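You operate a simulated robot arm through the tools that you are given. There is no shell and no other tool.

Carry out the task below with a simulated robot arm. There is one attempt and no reset: what you move stays moved.

TASK
Set the controls near the top of the tinting bench. At the end: the blue lid knob is turned to mark back; the orange lid knob is turned to mark back; the green lid knob is turned to mark back; the brown lid knob is turned to mark back; whatever was shut is shut again. Leave all else as you found it, and nothing knocked over.

It is judged by the outcome, as a careful person would: the job done as asked, and still so three seconds after it is handed in. It fails if anything else is knocked over, pushed out of place, dropped, spilled or broken. A push-on lid holds only when it is set on centred and level and pressed home; a screw cap is set on level and turned clockwise until tight.

THE ROBOT
A 7-joint arm with a three-finger gripper, fixed in place. Base frame: the origin is at the foot of the arm, x ahead of it, y to its left, z up; the work surface is at about z = 850. Lengths are in mm, angles in rad, forces in N, time in s.
Its first joint turns from -2.897 to 2.897 rad. Payload 2.69 kg.
The TCP is the grasp point between the finger pads, 30 mm short of the fingertips. In the tool frame z runs along the fingers and y along their closing line. Largest opening 128 mm; the body of the gripper starts 117 mm behind the TCP.
Orientation is that of the tool frame in the base frame, as a unit quaternion [x, y, z, w]. With the fingers straight down and closing along the base's y, the tool's x points along the base's -x, its y along +y and its z along -z.

THE INTERFACE
- The arm moves only by the tool move_arm. Its argument "moves" is a list of rows, each a list of 6 numbers: the shift along the base's x, y, z in units of 100 mm (1.0 is 100 mm), then the turn, a rotation vector about the base's x, y, z in units of 60 degrees (1.0 is 60 degrees). In form: [[dx, dy, dz, ax, ay, az], ...]. A call has 1 to 20 rows; each row is the pose to reach, as a shift and turn from the pose commanded when the call began. "jaw" is the finger opening in mm, from 0 to 128, set as the call begins (left out, the last holds). A call with a number of a shift or a turn outside -1 to 1 is refused whole. Rows are played at 5 a second. More than 50 mm and 0.15 rad between two rows, or a gripper value outside its range, and nothing of the call is played. A pose out of reach is approached as far as the arm can. The call stops where the force on the tool passes 40 N (or 10 N more than at its start, if that is more) or the arm is blocked; 0.2 s more then pass. The fingers move at their own pace and stop on an object; they squeeze with about 28 N. The grip force told is the motor's: it shows also when the fingers shut on nothing. Time passes only in rows, and 0.2 s behind the last, so rows that repeat a pose let the fingers close. The reply holds the time, the measured pose of the TCP, the force on the tool along the base axes, the opening and the grip force, in the units named above and with some noise, with the torque about the TCP (base axes, N m) and any sound that the robot's microphone picked up, and new pictures: "show" is both (left out), scene, wrist or none.
- Cameras (640 x 400 px; columns grow to the right, rows downward): "scene" is fixed at [50.9, 648.6, 1841.5]; the picture's right is [-0.64, -0.77, 0.00], its down [-0.26, 0.22, -0.94] and it looks along [0.72, -0.61, -0.34] (base axes); focal length 320 px, centre (320, 200). "wrist" rides on the gripper at [58, 54, -131] in the tool frame; the picture's right is [-0.68, 0.74, 0.00], its down [-0.62, -0.57, -0.55] and it looks along [-0.40, -0.37, 0.84] (tool axes); focal length 234 px, centre (320, 200). There is no depth. A picture from a camera that has moved, and an enlarged one, comes with that camera's place and axes in the base frame and with its lens.
- move_column(by): slides the trunk up (or, below 0, down) by that many mm; the arm rides with it, the base frame stays. It gives what a move gives, with no picture.
- enlarge(camera, box): a new picture of the part [left, top, right, bottom] of that camera's present view, enlarged. The clock stands still meanwhile.
- sign_off(): hands the job in; it is judged then, once.

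Places have to be worked out from the pictures, the camera data and where the tool is seen. Open the gripper and draw the arm clear of the work before you hand the job in, unless the task says otherwise.

The tools are called by a JSON object that holds its "method" and its "body". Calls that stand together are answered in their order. move_arm: Moves the arm, as the interface text tells. Its arguments: {"type":"object","properties":{"moves":{"type":"array","items":{"type":"array","items":{"type":"number"}}},"jaw":{"type":"number"},"show":{"type":"string","enum":["both","scene","wrist","none"]}},"required":["moves"]} The other tools are called the same way: move_column (by) slides the trunk up or down; enlarge (camera, box) takes an enlarged picture of a part of a camera's view; sign_off () hands the job in.

At the start:

```text
clock: 0.0
ee_pos: [698.2, -201.6, 1440.1]
tool_rot: [0.0, 1.0, 0.0, 0.0]
ft_force: [0.7, -0.2, 0.5]
ft_torque: [0.02, 0.03, 0.02]
width: 128.0
finger_force: 0.1
trunk travel left (down, up): [-175.0, 175.0]
```

scene: 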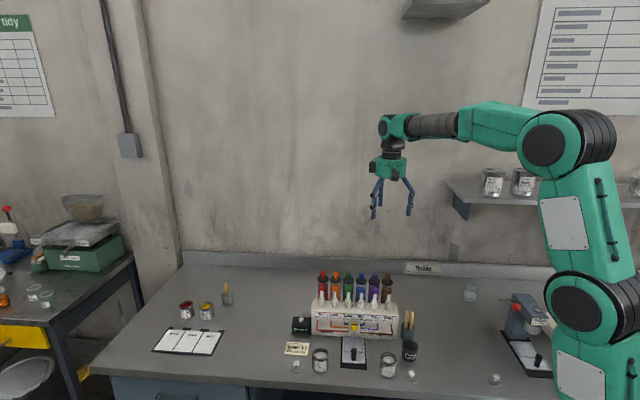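
wrist: 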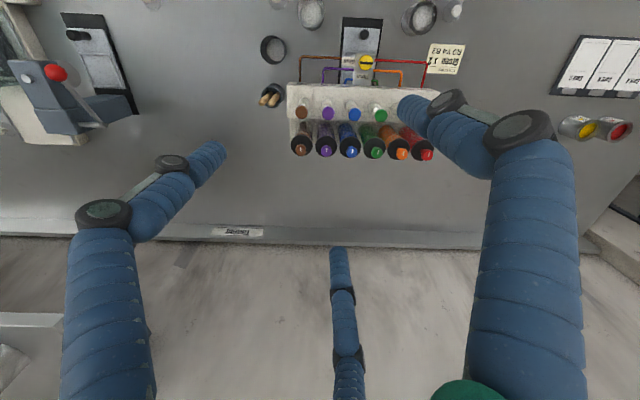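

I'll start by looking closely at the tinting bench in both cameras to identify the knobs and their marks.

{"method": "enlarge", "body": {"camera": "scene", "box": [280, 250, 440, 390]}}

{"method": "enlarge", "body": {"camera": "wrist", "box": [250, 0, 480, 170]}}

```text
2.86 times, centred on (360, 320) of scene
camera zoom: at [50.9, 648.6, 1841.5], right [-0.64, -0.77, 0.0], down [-0.26, 0.22, -0.94], along [0.72, -0.61, -0.34], focal length 913 px, centre (206, -143)
```

zoom: 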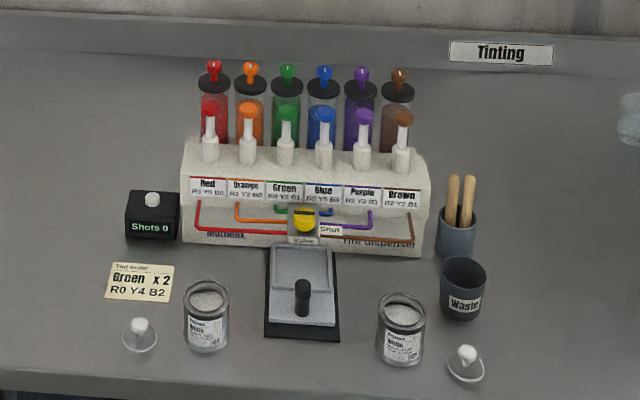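

```text
2.35 times, centred on (365, 85) of wrist
camera zoom: at [641.3, -148.8, 1570.8], right [0.68, 0.74, 0.0], down [0.62, -0.57, 0.55], along [0.4, -0.37, -0.84], focal length 551 px, centre (214, 471)
```

zoom: 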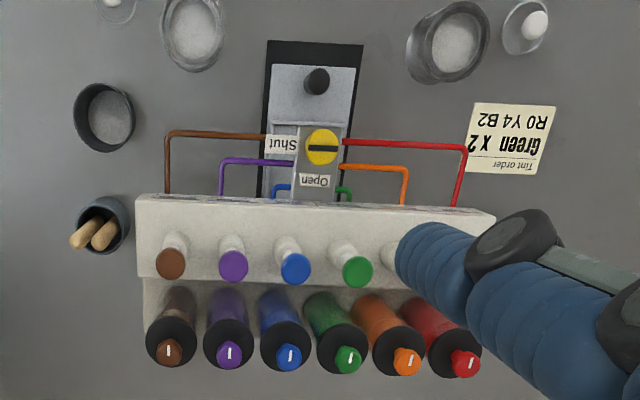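

{"method": "enlarge", "body": {"camera": "scene", "box": [340, 100, 450, 230]}}

{"method": "enlarge", "body": {"camera": "wrist", "box": [280, 80, 440, 170]}}

{"method": "enlarge", "body": {"camera": "scene", "box": [315, 265, 400, 315]}}

```text
3.08 times, centred on (395, 165) of scene
camera zoom: at [50.9, 648.6, 1841.5], right [-0.64, -0.77, 0.0], down [-0.26, 0.22, -0.94], along [0.72, -0.61, -0.34], focal length 983 px, centre (89, 308)
```

zoom: 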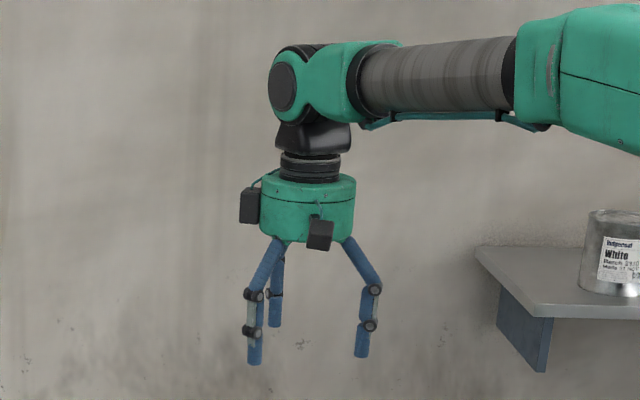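

```text
4.00 times, centred on (360, 125) of wrist
camera zoom: at [641.3, -148.8, 1570.8], right [0.68, 0.74, 0.0], down [0.62, -0.57, 0.55], along [0.4, -0.37, -0.84], focal length 937 px, centre (160, 500)
```

zoom: 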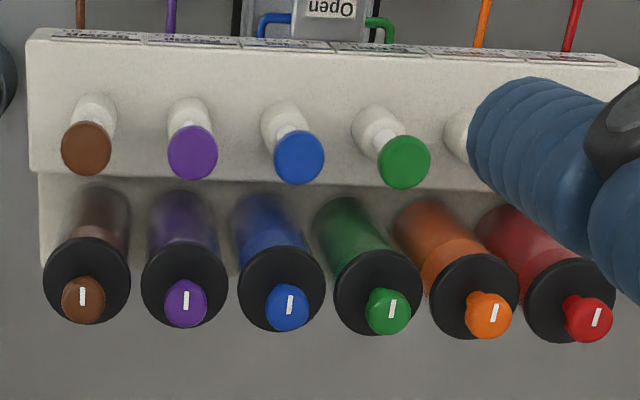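

```text
7.53 times, centred on (358, 290) of scene
camera zoom: at [50.9, 648.6, 1841.5], right [-0.64, -0.77, 0.0], down [-0.26, 0.22, -0.94], along [0.72, -0.61, -0.34], focal length 2406 px, centre (38, -478)
```

zoom: 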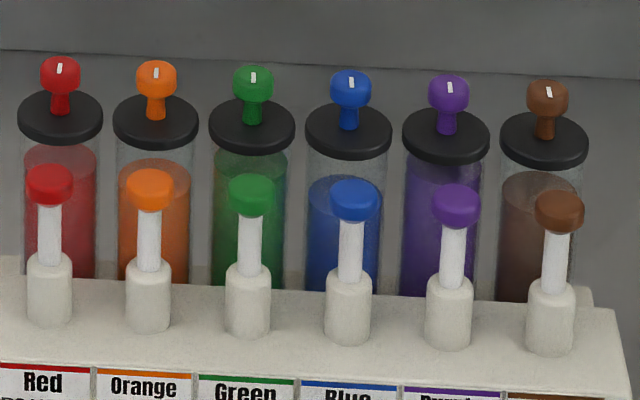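

All six back knobs appear to have a short white mark on top; I need a closer look to tell which way it points. I judge the knob row to run from brown ≈(746,-308) to red ≈(955,-118) at z≈1080, so I move over its middle, staying high.

{"method": "move_arm", "body": {"moves": [[0.3, -0.08, -0.3, 0, 0, 0], [0.6, -0.16, -0.6, 0, 0, 0], [0.9, -0.24, -0.9, 0, 0, 0], [0.95, -0.3, -1.0, 0, 0, 0]], "show": "both"}}

```text
clock: 1.0
ee_pos: [792.3, -233.0, 1337.3]
tool_rot: [0.0, 1.0, 0.0, 0.0]
ft_force: [-0.2, 0.1, -0.2]
ft_torque: [-0.01, 0.11, 0.01]
width: 128.0
finger_force: 0.1
trunk travel left (down, up): [-175.0, 175.0]
camera wrist: at [735.5, -180.0, 1468.7], right [0.68, 0.74, 0.0], down [0.62, -0.57, 0.55], along [0.4, -0.37, -0.84], focal length 234 px, centre (320, 200)
```

scene: 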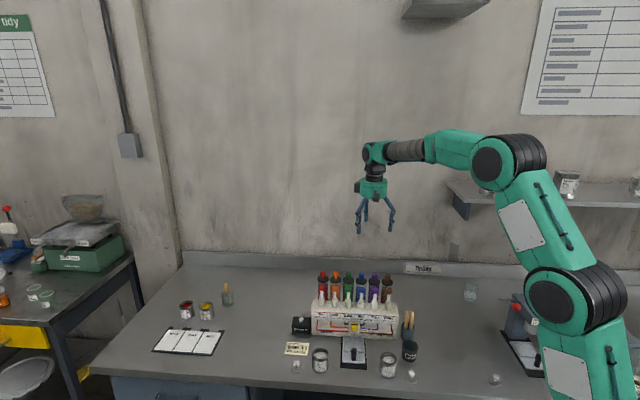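
wrist: 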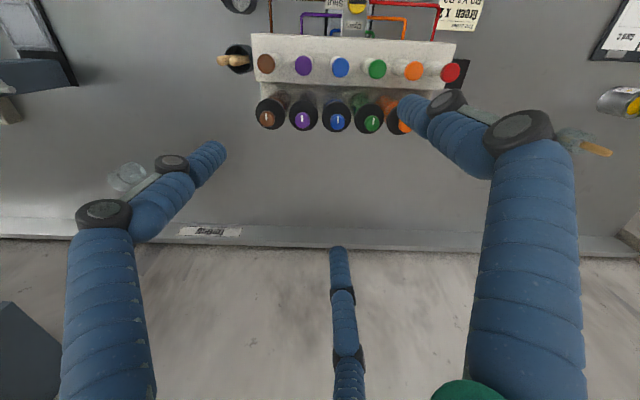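

The arm is above the row; let me enlarge both views on the knobs to read the marks and refine positions.

{"method": "enlarge", "body": {"camera": "wrist", "box": [245, 80, 415, 140]}}

{"method": "enlarge", "body": {"camera": "scene", "box": [312, 266, 358, 294]}}

{"method": "enlarge", "body": {"camera": "scene", "box": [350, 266, 396, 294]}}

```text
3.76 times, centred on (330, 110) of wrist
camera zoom: at [735.5, -180.0, 1468.7], right [0.68, 0.74, 0.0], down [0.62, -0.57, 0.55], along [0.4, -0.37, -0.84], focal length 882 px, centre (282, 539)
```

zoom: 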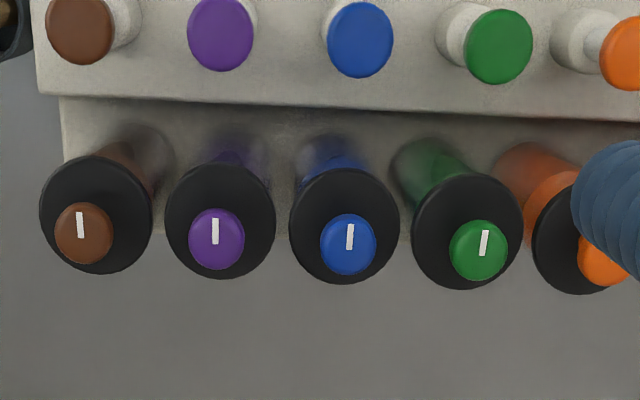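

```text
13.91 times, centred on (335, 280) of scene
camera zoom: at [50.9, 648.6, 1841.5], right [-0.64, -0.77, 0.0], down [-0.26, 0.22, -0.94], along [0.72, -0.61, -0.34], focal length 4446 px, centre (111, -913)
```

zoom: 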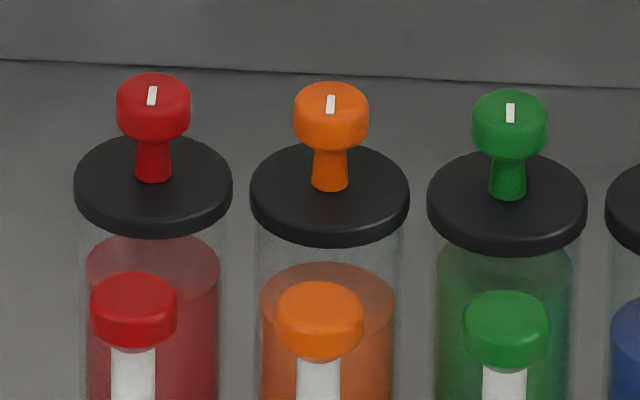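

```text
13.91 times, centred on (373, 280) of scene
camera zoom: at [50.9, 648.6, 1841.5], right [-0.64, -0.77, 0.0], down [-0.26, 0.22, -0.94], along [0.72, -0.61, -0.34], focal length 4446 px, centre (-417, -913)
```

zoom: 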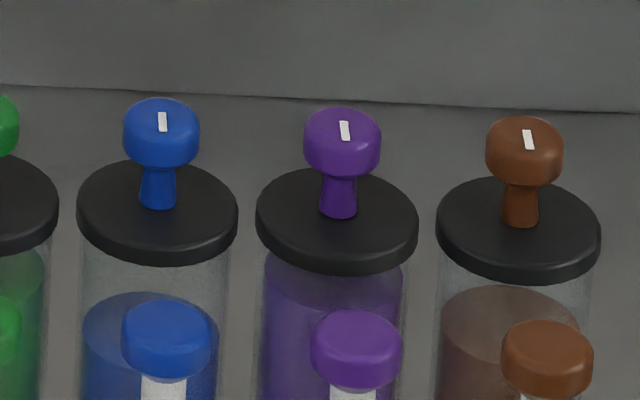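

The marks sit on the front half of each knob, so all six currently read "front"; each target knob needs a half turn to "back". Knob positions work out to a row at 45°, 56 mm pitch: blue ≈(829,-229), green ≈(868,-188), orange ≈(908,-149), brown ≈(750,-307), tops at z≈1087. I descend above blue to z≈1150 with the jaw narrowed to check centring.

{"method": "move_arm", "body": {"moves": [[0.1, 0.0, -0.4, 0, 0, 0], [0.2, 0.0, -0.8, 0, 0, 0], [0.3, 0.01, -1.0, 0, 0, 0]], "jaw": 64, "show": "none"}}

{"method": "move_arm", "body": {"moves": [[0.04, 0.0, -0.4, 0, 0, 0], [0.06, 0.01, -0.8, 0, 0, 0], [0.06, 0.01, -0.9, 0, 0, 0], [0.06, 0.01, -0.9, 0, 0, 0]], "show": "both"}}

```text
clock: 1.8
ee_pos: [819.1, -231.4, 1240.5]
tool_rot: [0.0, 1.0, 0.0, 0.001]
ft_force: [-0.6, 0.2, 0.8]
ft_torque: [0.01, -0.03, 0.02]
width: 63.8
finger_force: 0.1
trunk travel left (down, up): [-175.0, 175.0]
```

```text
clock: 2.8
ee_pos: [828.3, -229.1, 1148.3]
tool_rot: [0.0, 1.0, 0.0, 0.0]
ft_force: [-0.9, 0.2, 0.3]
ft_torque: [0.01, -0.01, 0.0]
width: 63.9
finger_force: 0.0
trunk travel left (down, up): [-175.0, 175.0]
camera wrist: at [771.4, -175.9, 1280.8], right [0.68, 0.74, 0.0], down [0.62, -0.57, 0.55], along [0.4, -0.37, -0.84], focal length 234 px, centre (320, 200)
```

scene: 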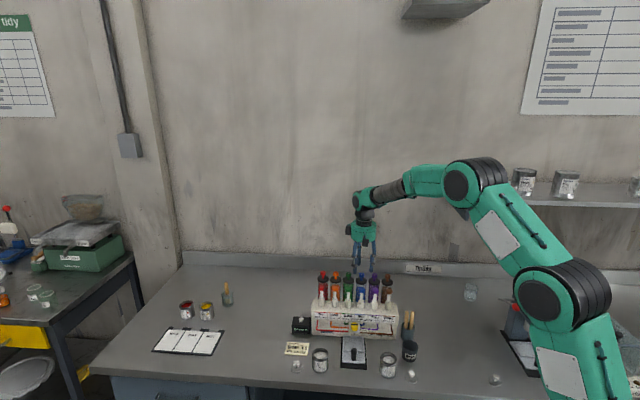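
wrist: 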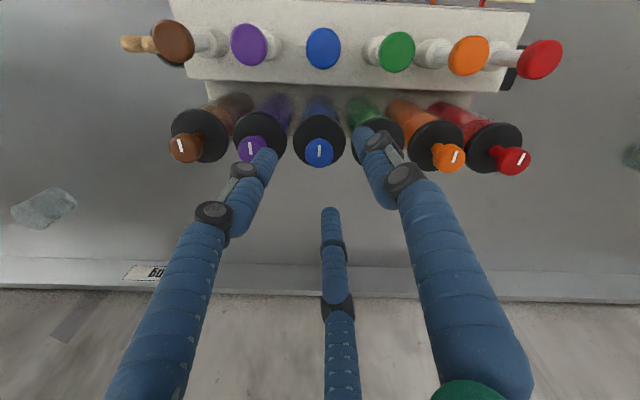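

The fingertips now straddle the blue knob. I enlarge the wrist view to refine the knob's centre relative to the fingertips.

{"method": "enlarge", "body": {"camera": "wrist", "box": [240, 90, 400, 220]}}

{"method": "enlarge", "body": {"camera": "scene", "box": [325, 225, 405, 305]}}

```text
3.08 times, centred on (320, 155) of wrist
camera zoom: at [771.4, -175.9, 1280.8], right [0.68, 0.74, 0.0], down [0.62, -0.57, 0.55], along [0.4, -0.37, -0.84], focal length 720 px, centre (320, 338)
```

zoom: 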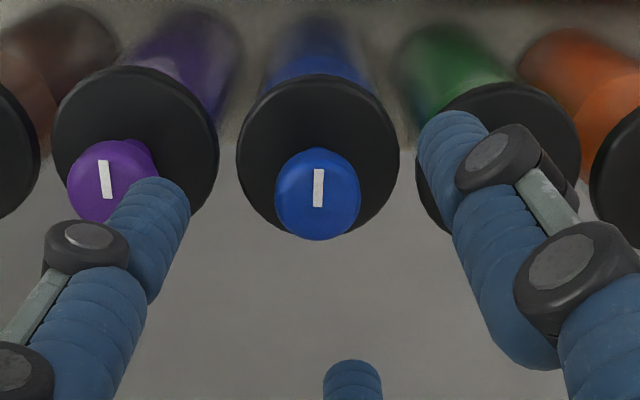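

```text
5.00 times, centred on (365, 265) of scene
camera zoom: at [50.9, 648.6, 1841.5], right [-0.64, -0.77, 0.0], down [-0.26, 0.22, -0.94], along [0.72, -0.61, -0.34], focal length 1598 px, centre (95, -125)
```

zoom: 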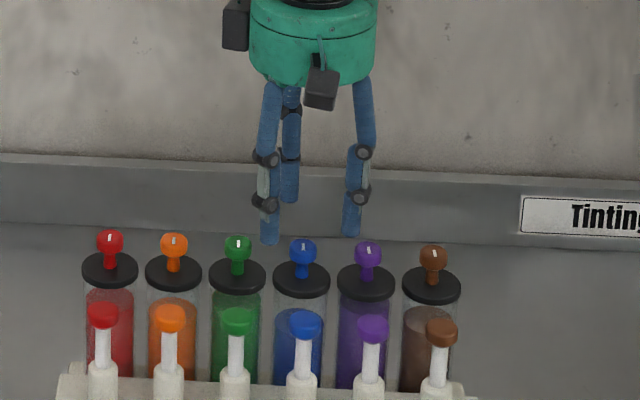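

The knob centre and the tool axis agree to within about 2 mm (knob ≈(828.5,-229.5), top z≈1090). I narrow the jaw to 42 mm so the fingers clear the purple and green knobs, and lower to TCP z≈1103, so the tips reach below the knob head but stay clear of the lid.

{"method": "move_arm", "body": {"moves": [[0, 0, 0, 0, 0, 0], [0, 0, -0.2, 0, 0, 0], [0, 0, -0.35, 0, 0, 0], [0, 0, -0.46, 0, 0, 0], [0, 0, -0.46, 0, 0, 0]], "jaw": 42, "show": "both"}}

{"method": "enlarge", "body": {"camera": "wrist", "box": [240, 90, 400, 220]}}

{"method": "enlarge", "body": {"camera": "scene", "box": [325, 235, 395, 305]}}

```text
clock: 4.0
ee_pos: [830.2, -228.6, 1103.6]
tool_rot: [0.0, 1.0, 0.0, -0.001]
ft_force: [-0.7, 0.0, 0.5]
ft_torque: [-0.01, -0.01, 0.0]
width: 42.0
finger_force: 0.0
trunk travel left (down, up): [-175.0, 175.0]
camera wrist: at [772.5, -175.8, 1235.2], right [0.68, 0.74, 0.0], down [0.62, -0.57, 0.55], along [0.4, -0.37, -0.84], focal length 234 px, centre (320, 200)
```

scene: 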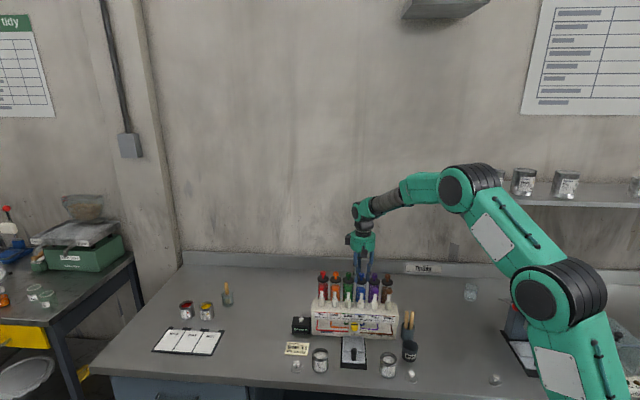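
wrist: 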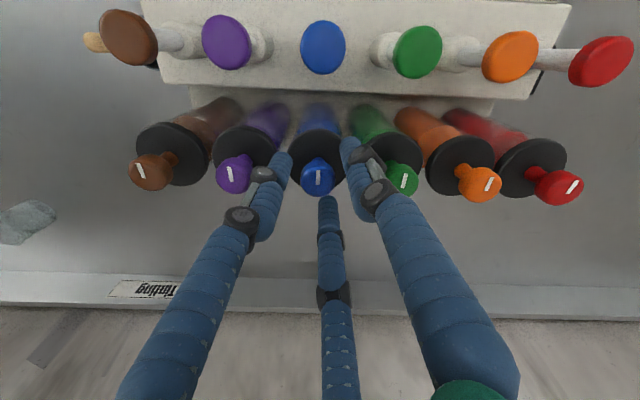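

```text
3.08 times, centred on (320, 155) of wrist
camera zoom: at [772.5, -175.8, 1235.2], right [0.68, 0.74, 0.0], down [0.62, -0.57, 0.55], along [0.4, -0.37, -0.84], focal length 720 px, centre (320, 338)
```

zoom: 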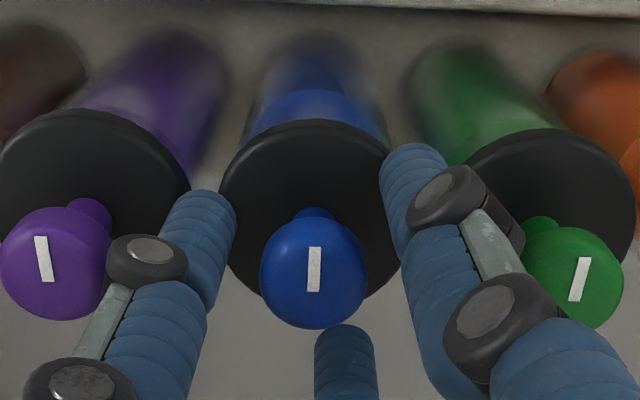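

```text
5.71 times, centred on (360, 270) of scene
camera zoom: at [50.9, 648.6, 1841.5], right [-0.64, -0.77, 0.0], down [-0.26, 0.22, -0.94], along [0.72, -0.61, -0.34], focal length 1826 px, centre (91, -200)
```

zoom: 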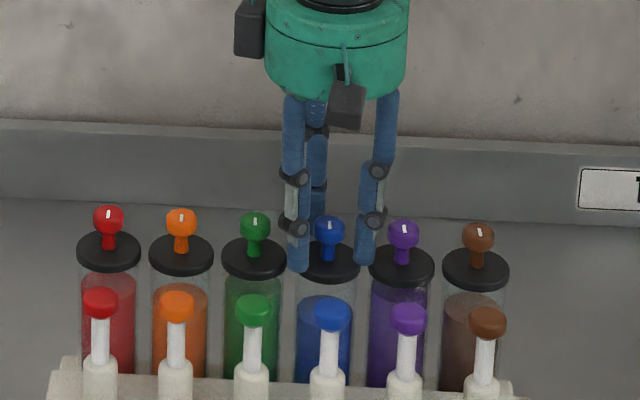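

No contact force, fingers surround the blue knob, and the knob is about 1 mm off toward brown. I nudge by (-1,-1,+2) mm and close gently on the knob.

{"method": "move_arm", "body": {"moves": [[-0.01, -0.01, 0.02, 0, 0, 0], [-0.01, -0.01, 0.02, 0, 0, 0]], "show": "none"}}

{"method": "move_arm", "body": {"moves": [[0, 0, 0, 0, 0, 0], [0, 0, 0, 0, 0, 0], [0, 0, 0, 0, 0, 0]], "jaw": 12, "show": "both"}}

{"method": "enlarge", "body": {"camera": "wrist", "box": [240, 90, 400, 220]}}

{"method": "enlarge", "body": {"camera": "scene", "box": [325, 235, 395, 305]}}

```text
clock: 4.6
ee_pos: [829.6, -230.6, 1105.5]
tool_rot: [0.0, 1.0, 0.0, 0.0]
ft_force: [0.1, 0.3, -0.1]
ft_torque: [-0.02, 0.06, -0.01]
width: 42.1
finger_force: 0.0
trunk travel left (down, up): [-175.0, 175.0]
```

```text
clock: 5.4
ee_pos: [828.4, -228.1, 1106.2]
tool_rot: [0.0, 1.0, 0.001, -0.001]
ft_force: [-2.0, 20.9, -1.8]
ft_torque: [0.67, 0.08, -0.13]
width: 26.4
finger_force: 45.1
trunk travel left (down, up): [-175.0, 175.0]
camera wrist: at [771.7, -175.4, 1237.1], right [0.68, 0.74, 0.0], down [0.62, -0.57, 0.55], along [0.4, -0.37, -0.84], focal length 234 px, centre (320, 200)
```

scene: 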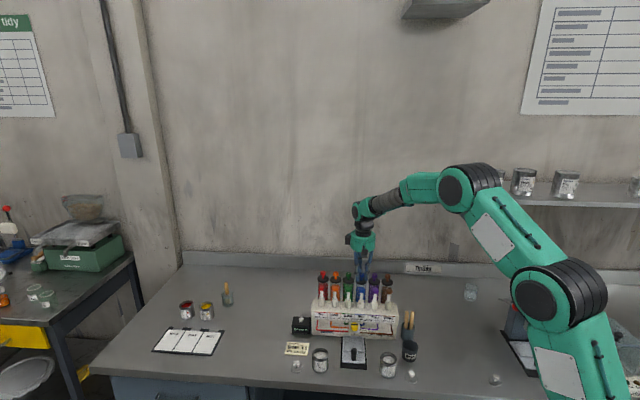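
wrist: 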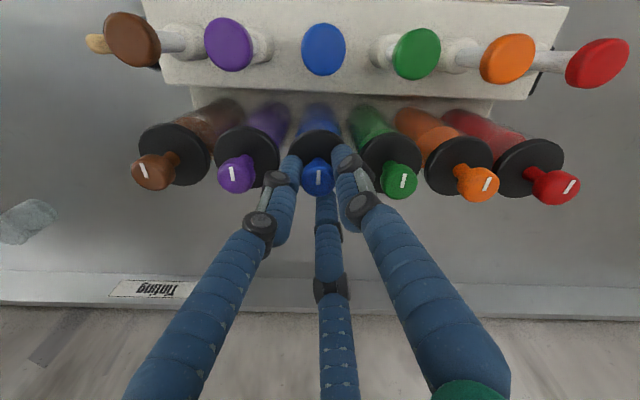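

```text
3.08 times, centred on (320, 155) of wrist
camera zoom: at [771.7, -175.4, 1237.1], right [0.68, 0.74, 0.0], down [0.62, -0.57, 0.55], along [0.4, -0.37, -0.84], focal length 720 px, centre (320, 338)
```

zoom: 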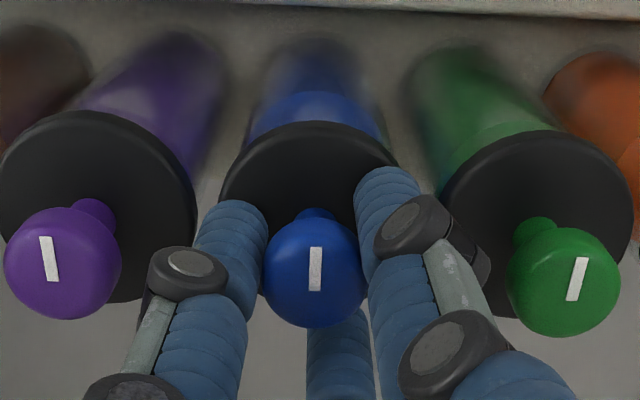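

```text
5.71 times, centred on (360, 270) of scene
camera zoom: at [50.9, 648.6, 1841.5], right [-0.64, -0.77, 0.0], down [-0.26, 0.22, -0.94], along [0.72, -0.61, -0.34], focal length 1826 px, centre (91, -200)
```

zoom: 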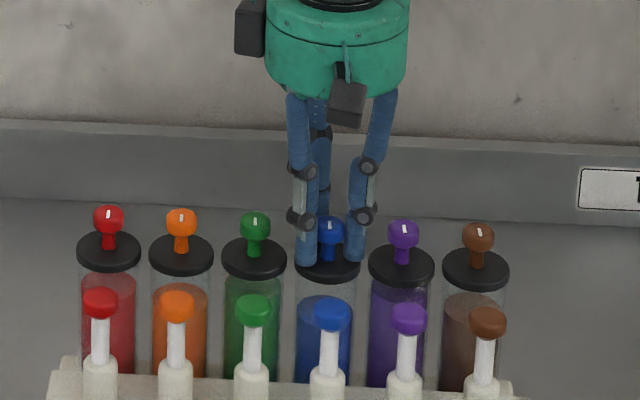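

Contact: the opening stopped at 26.4 mm, but a +y reaction of 21 N shows the knob sits slightly to +y of the tool axis. I shift +1.5 mm in y to relieve that and read the forces.

{"method": "move_arm", "body": {"moves": [[0, 0.015, 0, 0, 0, 0], [0, 0.015, 0, 0, 0, 0]], "show": "none"}}

```text
clock: 6.0
ee_pos: [829.3, -229.0, 1106.3]
tool_rot: [0.0, 1.0, 0.0, -0.001]
ft_force: [-7.9, 11.9, -1.1]
ft_torque: [0.28, 0.27, -0.05]
width: 26.3
finger_force: 44.9
trunk travel left (down, up): [-175.0, 175.0]
```

{"method": "move_arm", "body": {"moves": [[-0.01, 0.02, 0, 0, 0, 0], [-0.01, 0.02, 0, 0, 0, 0]], "show": "none"}}

```text
clock: 6.6
ee_pos: [827.4, -228.4, 1105.2]
tool_rot: [0.0, 1.0, -0.001, 0.0]
ft_force: [-7.5, -11.2, -1.9]
ft_torque: [-0.51, 0.01, 0.11]
width: 26.2
finger_force: 44.9
trunk travel left (down, up): [-175.0, 175.0]
```

{"method": "move_arm", "body": {"moves": [[-0.007, -0.01, 0, 0, 0, 0], [-0.007, -0.01, 0, 0, 0, 0]], "show": "none"}}

```text
clock: 7.2
ee_pos: [825.1, -227.0, 1105.6]
tool_rot: [0.0, 1.0, 0.001, -0.001]
ft_force: [-15.2, 3.8, 0.1]
ft_torque: [0.24, 0.64, 0.01]
width: 23.4
finger_force: 44.8
trunk travel left (down, up): [-175.0, 175.0]
```

{"method": "move_arm", "body": {"moves": [[-0.015, 0.004, 0, 0, 0, 0], [-0.015, 0.004, 0, 0, 0, 0]], "show": "wrist"}}

{"method": "enlarge", "body": {"camera": "wrist", "box": [240, 90, 400, 220]}}

```text
clock: 7.8
ee_pos: [825.7, -228.2, 1106.4]
tool_rot: [0.0, 1.0, 0.0, 0.0]
ft_force: [-5.8, 6.6, -3.6]
ft_torque: [0.19, -0.02, -0.02]
width: 23.1
finger_force: 44.6
trunk travel left (down, up): [-175.0, 175.0]
camera wrist: at [768.2, -173.5, 1236.7], right [0.68, 0.74, 0.0], down [0.62, -0.57, 0.55], along [0.4, -0.37, -0.84], focal length 234 px, centre (320, 200)
```

wrist: 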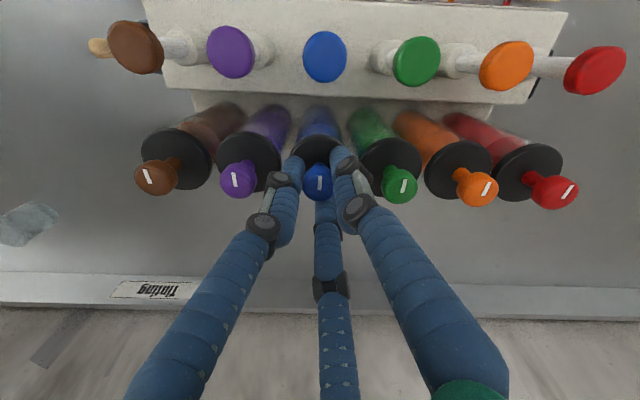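

```text
3.08 times, centred on (320, 155) of wrist
camera zoom: at [768.2, -173.5, 1236.7], right [0.68, 0.74, 0.0], down [0.62, -0.57, 0.55], along [0.4, -0.37, -0.84], focal length 720 px, centre (320, 338)
```

zoom: 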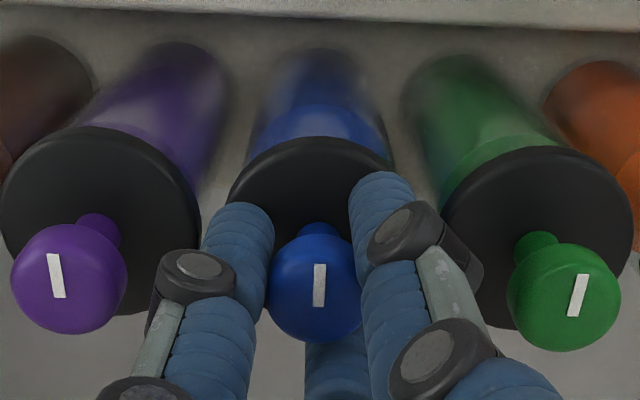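

Well centred now (width 23.1, small side forces). I turn clockwise (negative about z) by 60° in small rows while watching torque.

{"method": "move_arm", "body": {"moves": [[-0.004, 0.006, 0, 0, 0, -0.1], [-0.004, 0.006, 0, 0, 0, -0.2], [-0.004, 0.006, 0, 0, 0, -0.3]], "show": "wrist"}}

{"method": "enlarge", "body": {"camera": "wrist", "box": [240, 90, 400, 220]}}

{"method": "enlarge", "body": {"camera": "scene", "box": [325, 255, 395, 305]}}

```text
clock: 8.6
ee_pos: [824.1, -226.8, 1106.6]
tool_rot: [0.157, 0.988, 0.0, -0.001]
ft_force: [-14.3, 18.3, -7.1]
ft_torque: [0.56, 0.26, 0.55]
width: 22.3
finger_force: 44.7
trunk travel left (down, up): [-175.0, 175.0]
camera wrist: at [786.7, -157.3, 1237.0], right [0.87, 0.49, 0.0], down [0.41, -0.73, 0.55], along [0.27, -0.48, -0.84], focal length 234 px, centre (320, 200)
```

wrist: 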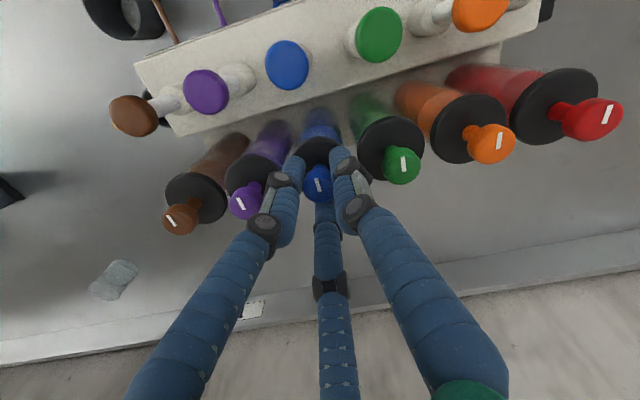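

```text
3.08 times, centred on (320, 155) of wrist
camera zoom: at [786.7, -157.3, 1237.0], right [0.87, 0.49, 0.0], down [0.41, -0.73, 0.55], along [0.27, -0.48, -0.84], focal length 720 px, centre (320, 338)
```

zoom: 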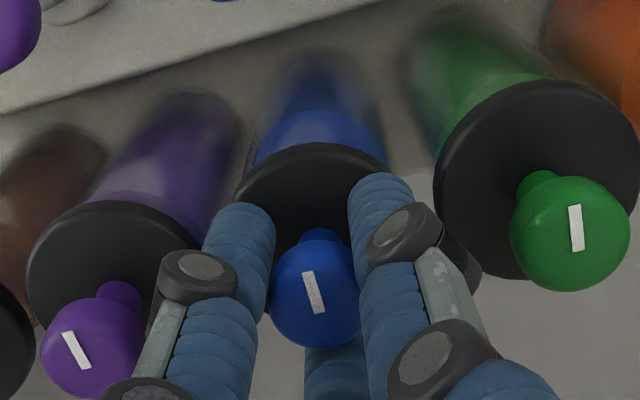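

```text
8.00 times, centred on (360, 280) of scene
camera zoom: at [50.9, 648.6, 1841.5], right [-0.64, -0.77, 0.0], down [-0.26, 0.22, -0.94], along [0.72, -0.61, -0.34], focal length 2556 px, centre (0, -440)
```

zoom: 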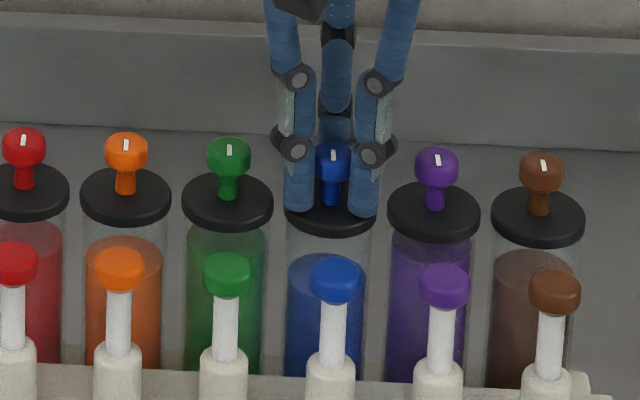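

The blue mark kept its world direction (it tilts in the wrist view just like the others) while 0.55 N·m built up: clockwise seems to be against a stop. I turn back and try counter-clockwise.

{"method": "move_arm", "body": {"moves": [[0, 0, 0, 0, 0, 0.1], [0, 0, 0, 0, 0, 0.2], [0, 0, 0, 0, 0, 0.3], [0, 0, 0, 0, 0, 0.3]], "show": "none"}}

{"method": "move_arm", "body": {"moves": [[0, 0, 0, 0, 0, 0.1], [0, 0, 0, 0, 0, 0.2], [0, 0, 0, 0, 0, 0.3]], "show": "wrist"}}

{"method": "enlarge", "body": {"camera": "wrist", "box": [240, 90, 400, 220]}}

{"method": "enlarge", "body": {"camera": "scene", "box": [325, 255, 395, 305]}}

```text
clock: 9.6
ee_pos: [824.0, -224.4, 1105.0]
tool_rot: [0.0, 1.0, 0.001, 0.0]
ft_force: [-16.1, 25.8, -7.1]
ft_torque: [0.85, 0.33, 0.0]
width: 22.5
finger_force: 44.8
trunk travel left (down, up): [-175.0, 175.0]
```

```text
clock: 10.4
ee_pos: [825.2, -225.9, 1105.6]
tool_rot: [-0.157, 0.988, -0.001, 0.0]
ft_force: [-16.7, 27.0, -5.0]
ft_torque: [0.8, 0.54, 0.02]
width: 22.3
finger_force: 44.8
trunk travel left (down, up): [-175.0, 175.0]
camera wrist: at [753.2, -193.4, 1236.8], right [0.41, 0.91, 0.0], down [0.76, -0.35, 0.55], along [0.5, -0.23, -0.84], focal length 234 px, centre (320, 200)
```

wrist: 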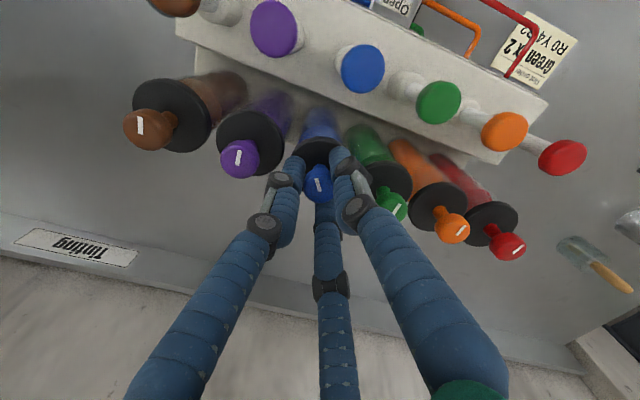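

```text
3.08 times, centred on (320, 155) of wrist
camera zoom: at [753.2, -193.4, 1236.8], right [0.41, 0.91, 0.0], down [0.76, -0.35, 0.55], along [0.5, -0.23, -0.84], focal length 720 px, centre (320, 338)
```

zoom: 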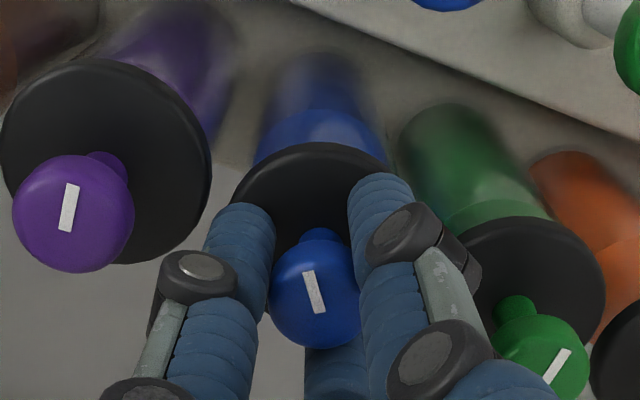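

```text
8.00 times, centred on (360, 280) of scene
camera zoom: at [50.9, 648.6, 1841.5], right [-0.64, -0.77, 0.0], down [-0.26, 0.22, -0.94], along [0.72, -0.61, -0.34], focal length 2556 px, centre (0, -440)
```

zoom: 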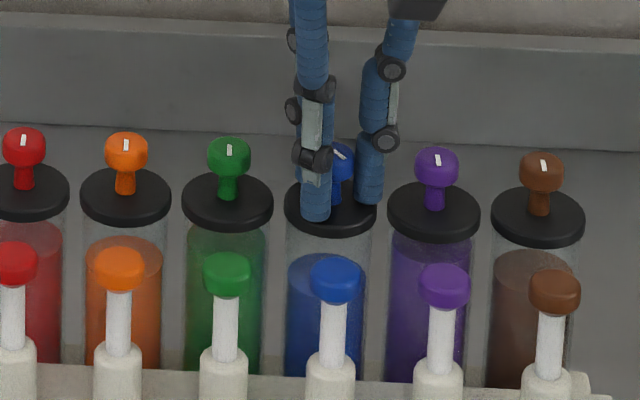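

Counter-clockwise works: the knob turned with the gripper 36° (mark swings toward brown side in the scene), with almost no torque. A side load (-17,+27 N) remains, so I shift (-1.2,+2) mm to relieve it.

{"method": "move_arm", "body": {"moves": [[-0.012, 0.02, 0, 0, 0, 0], [-0.012, 0.02, 0, 0, 0, 0]], "show": "none"}}

```text
clock: 11.0
ee_pos: [823.6, -225.9, 1105.9]
tool_rot: [-0.157, 0.988, -0.001, 0.0]
ft_force: [-3.0, 8.5, -12.3]
ft_torque: [-0.1, -0.34, 0.03]
width: 22.4
finger_force: 44.8
trunk travel left (down, up): [-175.0, 175.0]
```

Load relieved. I continue counter-clockwise by another 60° in 8° rows.

{"method": "move_arm", "body": {"moves": [[-0.002, 0.006, -0.005, 0, 0, 0.125], [-0.002, 0.006, -0.005, 0, 0, 0.25], [-0.002, 0.006, -0.005, 0, 0, 0.375], [-0.002, 0.006, -0.005, 0, 0, 0.5], [-0.002, 0.006, -0.005, 0, 0, 0.625], [-0.002, 0.006, -0.005, 0, 0, 0.75], [-0.002, 0.006, -0.005, 0, 0, 0.875], [-0.002, 0.006, -0.005, 0, 0, 1.0]], "show": "both"}}

{"method": "enlarge", "body": {"camera": "scene", "box": [325, 255, 395, 305]}}

{"method": "enlarge", "body": {"camera": "wrist", "box": [240, 90, 400, 220]}}

```text
clock: 12.8
ee_pos: [823.1, -227.0, 1106.3]
tool_rot: [-0.63, 0.777, -0.001, 0.0]
ft_force: [2.7, -23.5, 2.8]
ft_torque: [-0.52, -0.07, -0.01]
width: 22.3
finger_force: 45.1
trunk travel left (down, up): [-175.0, 175.0]
camera wrist: at [760.4, -272.3, 1236.8], right [-0.58, 0.81, 0.0], down [0.68, 0.49, 0.55], along [0.45, 0.32, -0.84], focal length 234 px, centre (320, 200)
```

scene: 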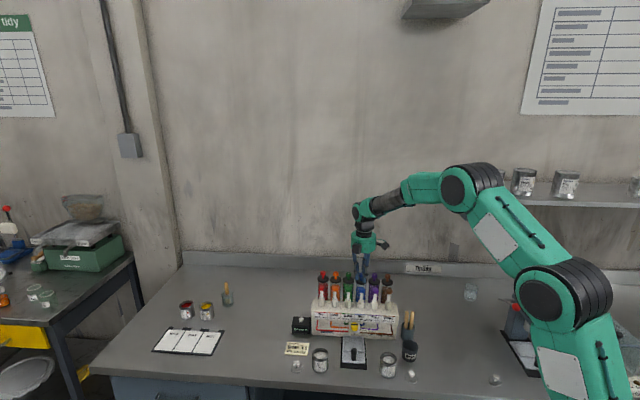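
wrist: 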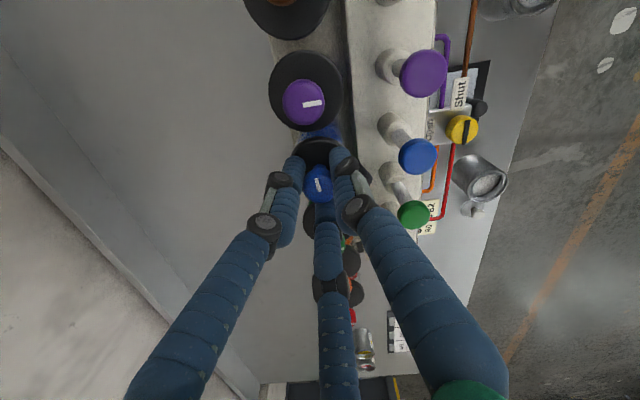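

```text
8.00 times, centred on (360, 280) of scene
camera zoom: at [50.9, 648.6, 1841.5], right [-0.64, -0.77, 0.0], down [-0.26, 0.22, -0.94], along [0.72, -0.61, -0.34], focal length 2556 px, centre (0, -440)
```

zoom: 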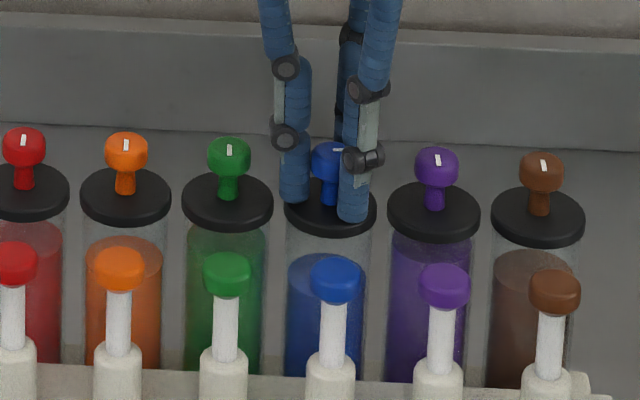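

```text
3.08 times, centred on (320, 155) of wrist
camera zoom: at [760.4, -272.3, 1236.8], right [-0.58, 0.81, 0.0], down [0.68, 0.49, 0.55], along [0.45, 0.32, -0.84], focal length 720 px, centre (320, 338)
```

zoom: 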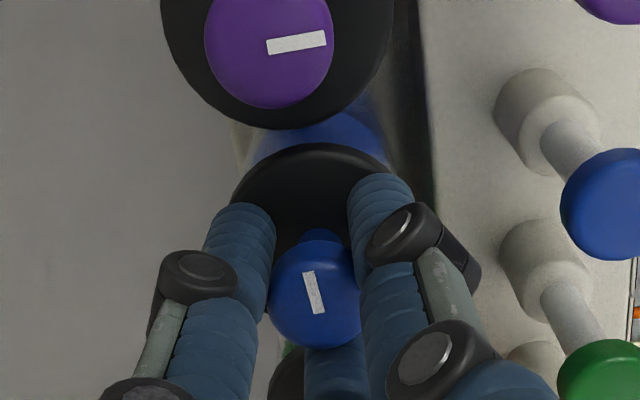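

The knob followed; its mark now points toward the brown side (~96° from front). The load (3,-24 N) tells me the grasp is ~2.5 mm eccentric, so I correct by -2.3 mm in y, then keep turning with a gradually compensated path.

{"method": "move_arm", "body": {"moves": [[0.0, -0.023, 0, 0, 0, 0], [0.0, -0.023, 0, 0, 0, 0]], "show": "none"}}

```text
clock: 13.4
ee_pos: [824.2, -226.1, 1106.6]
tool_rot: [-0.63, 0.777, -0.001, 0.0]
ft_force: [2.9, -7.6, 10.5]
ft_torque: [0.03, 0.07, 0.01]
width: 22.3
finger_force: 44.9
trunk travel left (down, up): [-175.0, 175.0]
```

{"method": "move_arm", "body": {"moves": [[0.003, -0.005, 0, 0, 0, 0.125], [0.006, -0.008, 0, 0, 0, 0.25], [0.009, -0.01, 0, 0, 0, 0.375], [0.012, -0.012, 0, 0, 0, 0.5], [0.015, -0.014, 0, 0, 0, 0.625], [0.018, -0.016, 0, 0, 0, 0.75], [0.021, -0.016, 0, 0, 0, 0.875], [0.024, -0.016, 0, 0, 0, 1.0]], "show": "both"}}

{"method": "enlarge", "body": {"camera": "scene", "box": [325, 255, 395, 305]}}

{"method": "enlarge", "body": {"camera": "wrist", "box": [240, 90, 400, 220]}}

```text
clock: 15.2
ee_pos: [824.0, -225.4, 1106.1]
tool_rot: [0.934, -0.357, 0.0, 0.0]
ft_force: [-11.5, 33.7, 12.9]
ft_torque: [1.09, 0.28, 0.02]
width: 22.4
finger_force: 45.5
trunk travel left (down, up): [-175.0, 175.0]
camera wrist: at [833.2, -305.4, 1236.9], right [-1.0, -0.1, 0.0], down [-0.08, 0.83, 0.55], along [-0.05, 0.55, -0.84], focal length 234 px, centre (320, 200)
```

scene: 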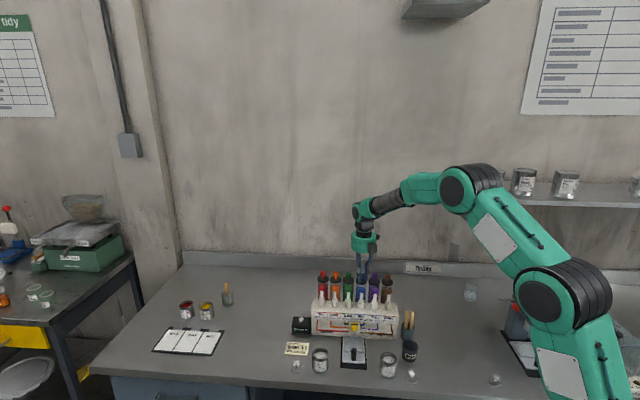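
wrist: 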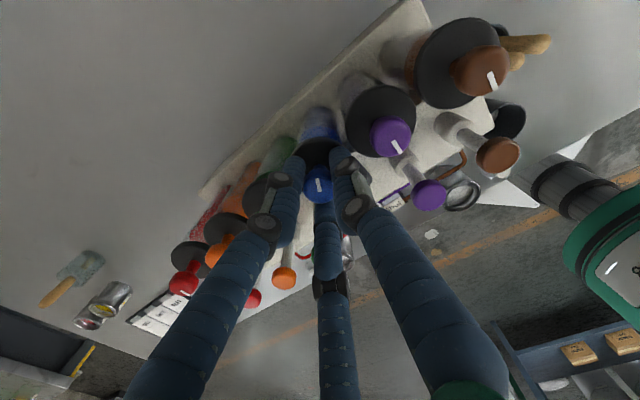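

```text
8.00 times, centred on (360, 280) of scene
camera zoom: at [50.9, 648.6, 1841.5], right [-0.64, -0.77, 0.0], down [-0.26, 0.22, -0.94], along [0.72, -0.61, -0.34], focal length 2556 px, centre (0, -440)
```

zoom: 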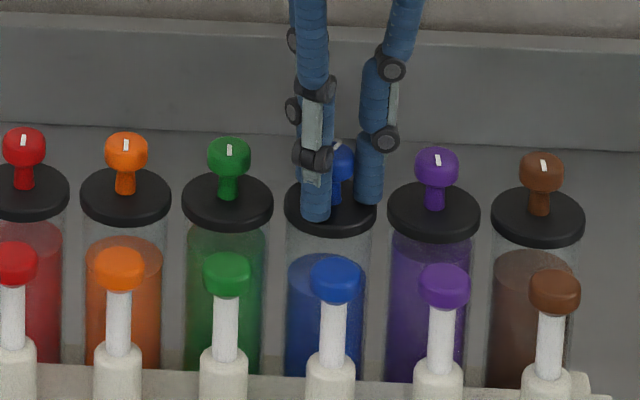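

```text
3.08 times, centred on (320, 155) of wrist
camera zoom: at [833.2, -305.4, 1236.9], right [-1.0, -0.1, 0.0], down [-0.08, 0.83, 0.55], along [-0.05, 0.55, -0.84], focal length 720 px, centre (320, 338)
```

zoom: 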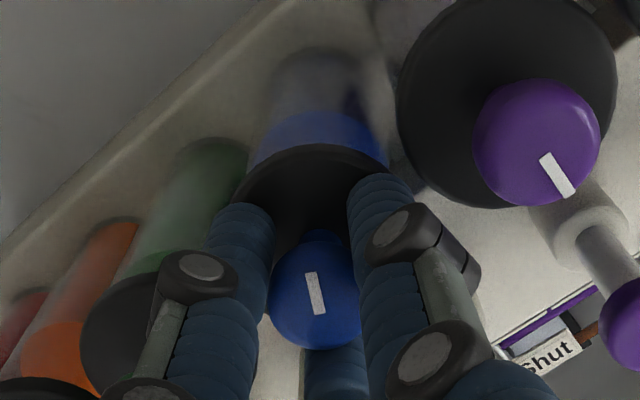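

The knob followed to ~156°. Side load is now (-12,+34), so I shift back (-1,+3) mm before the last ~24°.

{"method": "move_arm", "body": {"moves": [[-0.006, 0.015, 0, 0, 0, 0], [-0.01, 0.03, -0.01, 0, 0, 0], [-0.01, 0.03, -0.01, 0, 0, 0]], "show": "none"}}

```text
clock: 16.0
ee_pos: [823.7, -226.2, 1105.8]
tool_rot: [0.933, -0.359, 0.002, 0.001]
ft_force: [-4.1, 15.5, 16.2]
ft_torque: [0.28, 0.06, -0.03]
width: 22.2
finger_force: 44.9
trunk travel left (down, up): [-175.0, 175.0]
```

{"method": "move_arm", "body": {"moves": [[-0.003, 0.015, 0.02, 0, 0, 0], [-0.003, 0.015, 0.02, 0, 0, 0.1], [-0.003, 0.015, 0.02, 0, 0, 0.2], [-0.003, 0.015, 0.02, 0, 0, 0.3], [-0.003, 0.015, 0.02, 0, 0, 0.4], [-0.003, 0.015, 0.02, 0, 0, 0.4]], "show": "both"}}

{"method": "enlarge", "body": {"camera": "wrist", "box": [240, 90, 400, 220]}}

{"method": "enlarge", "body": {"camera": "scene", "box": [325, 255, 395, 305]}}

```text
clock: 17.2
ee_pos: [824.7, -224.4, 1105.0]
tool_rot: [0.98, -0.2, -0.006, 0.004]
ft_force: [-5.2, -9.0, 0.8]
ft_torque: [-0.94, 0.22, 0.03]
width: 22.0
finger_force: 45.0
out of reach, approached as far as the arm can: row 5, 6
trunk travel left (down, up): [-175.0, 175.0]
stopped in row 6: the force on the tool passed its limit at 50 N (the readings are from after the stop); the commanded pose is now the measured one
camera wrist: at [860.0, -297.4, 1236.8], right [-0.91, -0.41, 0.01], down [-0.34, 0.77, 0.55], along [-0.24, 0.49, -0.84], focal length 234 px, centre (320, 200)
```

scene: 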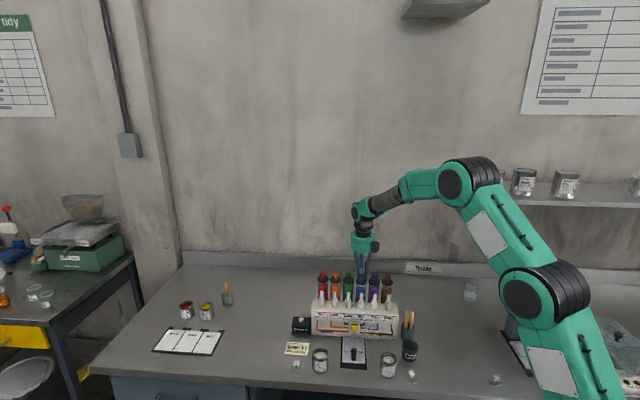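
wrist: 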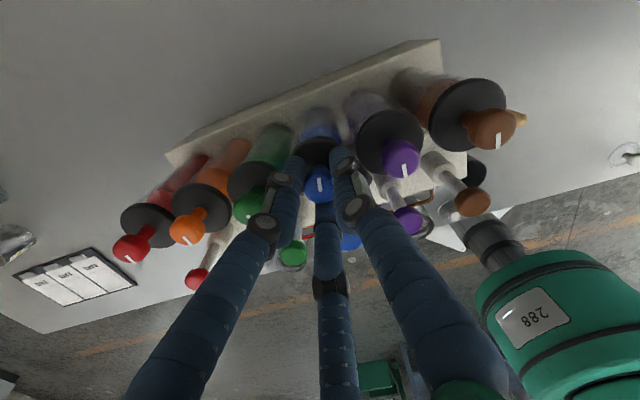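

```text
3.08 times, centred on (320, 155) of wrist
camera zoom: at [860.0, -297.4, 1236.8], right [-0.91, -0.41, 0.01], down [-0.34, 0.77, 0.55], along [-0.24, 0.49, -0.84], focal length 720 px, centre (320, 338)
```

zoom: 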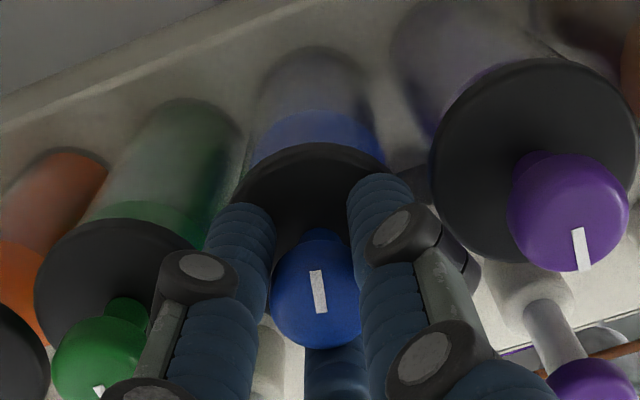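

```text
8.00 times, centred on (360, 280) of scene
camera zoom: at [50.9, 648.6, 1841.5], right [-0.64, -0.77, 0.0], down [-0.26, 0.22, -0.94], along [0.72, -0.61, -0.34], focal length 2556 px, centre (0, -440)
```

zoom: 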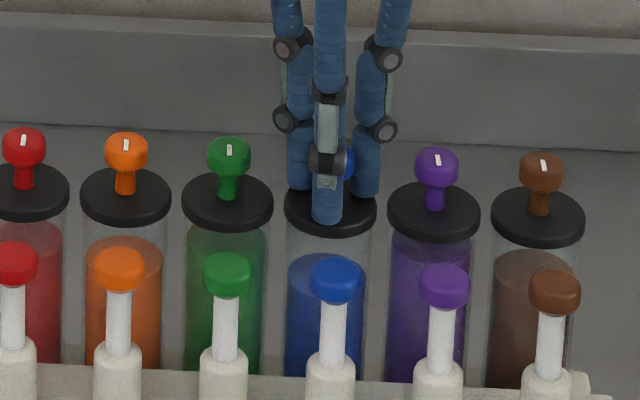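

The wrist joint reached its limit near +157° (knob at roughly 175°). I release to 42 mm and rise so I can check the blue mark.

{"method": "move_arm", "body": {"moves": [[0, 0, 0, 0, 0, 0], [0, 0, 0, 0, 0, 0], [0, 0, 0, 0, 0, 0], [0, 0, 0.25, 0, 0, 0], [0, 0, 0.6, 0, 0, 0], [0, 0, 0.6, 0, 0, -0.1]], "jaw": 42, "show": "both"}}

{"method": "enlarge", "body": {"camera": "scene", "box": [325, 255, 395, 305]}}

{"method": "enlarge", "body": {"camera": "wrist", "box": [220, 60, 420, 180]}}

```text
clock: 18.6
ee_pos: [823.4, -224.2, 1166.2]
tool_rot: [0.968, -0.251, -0.006, 0.005]
ft_force: [-1.2, -0.5, -0.6]
ft_torque: [0.01, -0.03, -0.02]
width: 42.0
finger_force: 0.0
trunk travel left (down, up): [-175.0, 175.0]
camera wrist: at [852.6, -298.9, 1297.3], right [-0.95, -0.32, 0.01], down [-0.26, 0.8, 0.55], along [-0.18, 0.52, -0.84], focal length 234 px, centre (320, 200)
```

scene: 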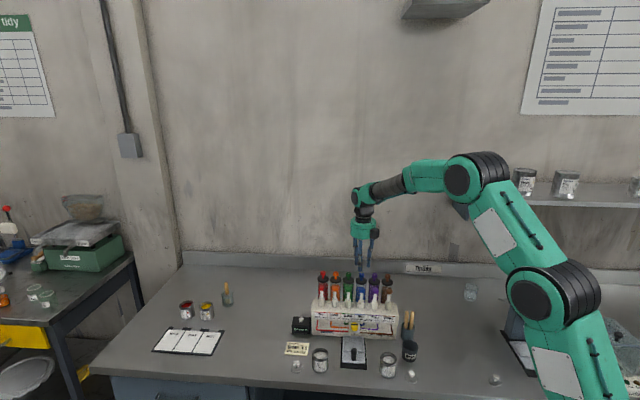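
wrist: 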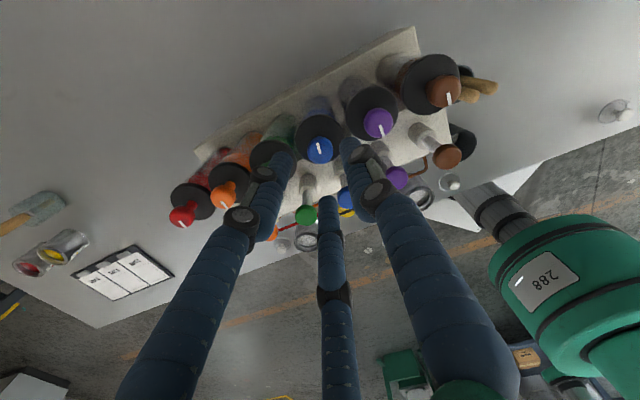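

```text
8.00 times, centred on (360, 280) of scene
camera zoom: at [50.9, 648.6, 1841.5], right [-0.64, -0.77, 0.0], down [-0.26, 0.22, -0.94], along [0.72, -0.61, -0.34], focal length 2556 px, centre (0, -440)
```

zoom: 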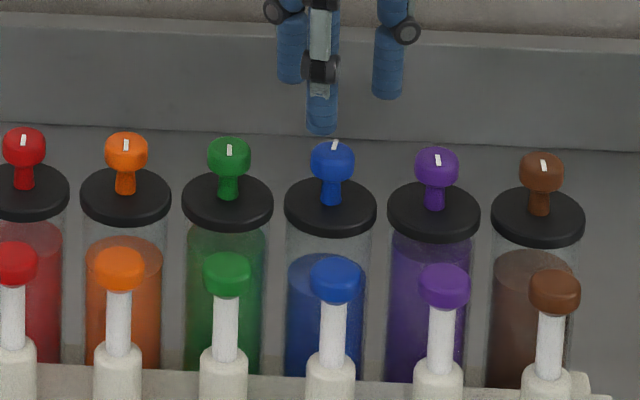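

```text
3.20 times, centred on (320, 120) of wrist
camera zoom: at [852.6, -298.9, 1297.3], right [-0.95, -0.32, 0.01], down [-0.26, 0.8, 0.55], along [-0.18, 0.52, -0.84], focal length 749 px, centre (320, 456)
```

zoom: 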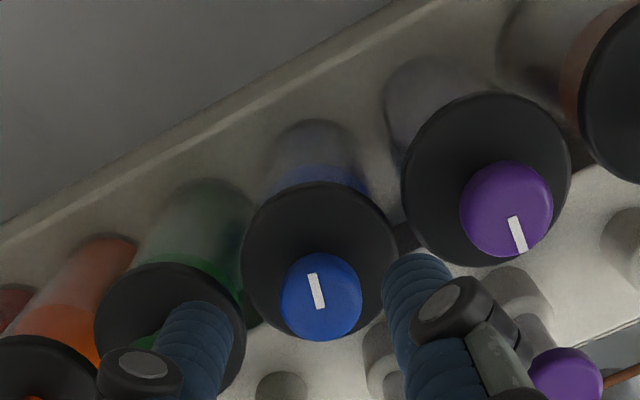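

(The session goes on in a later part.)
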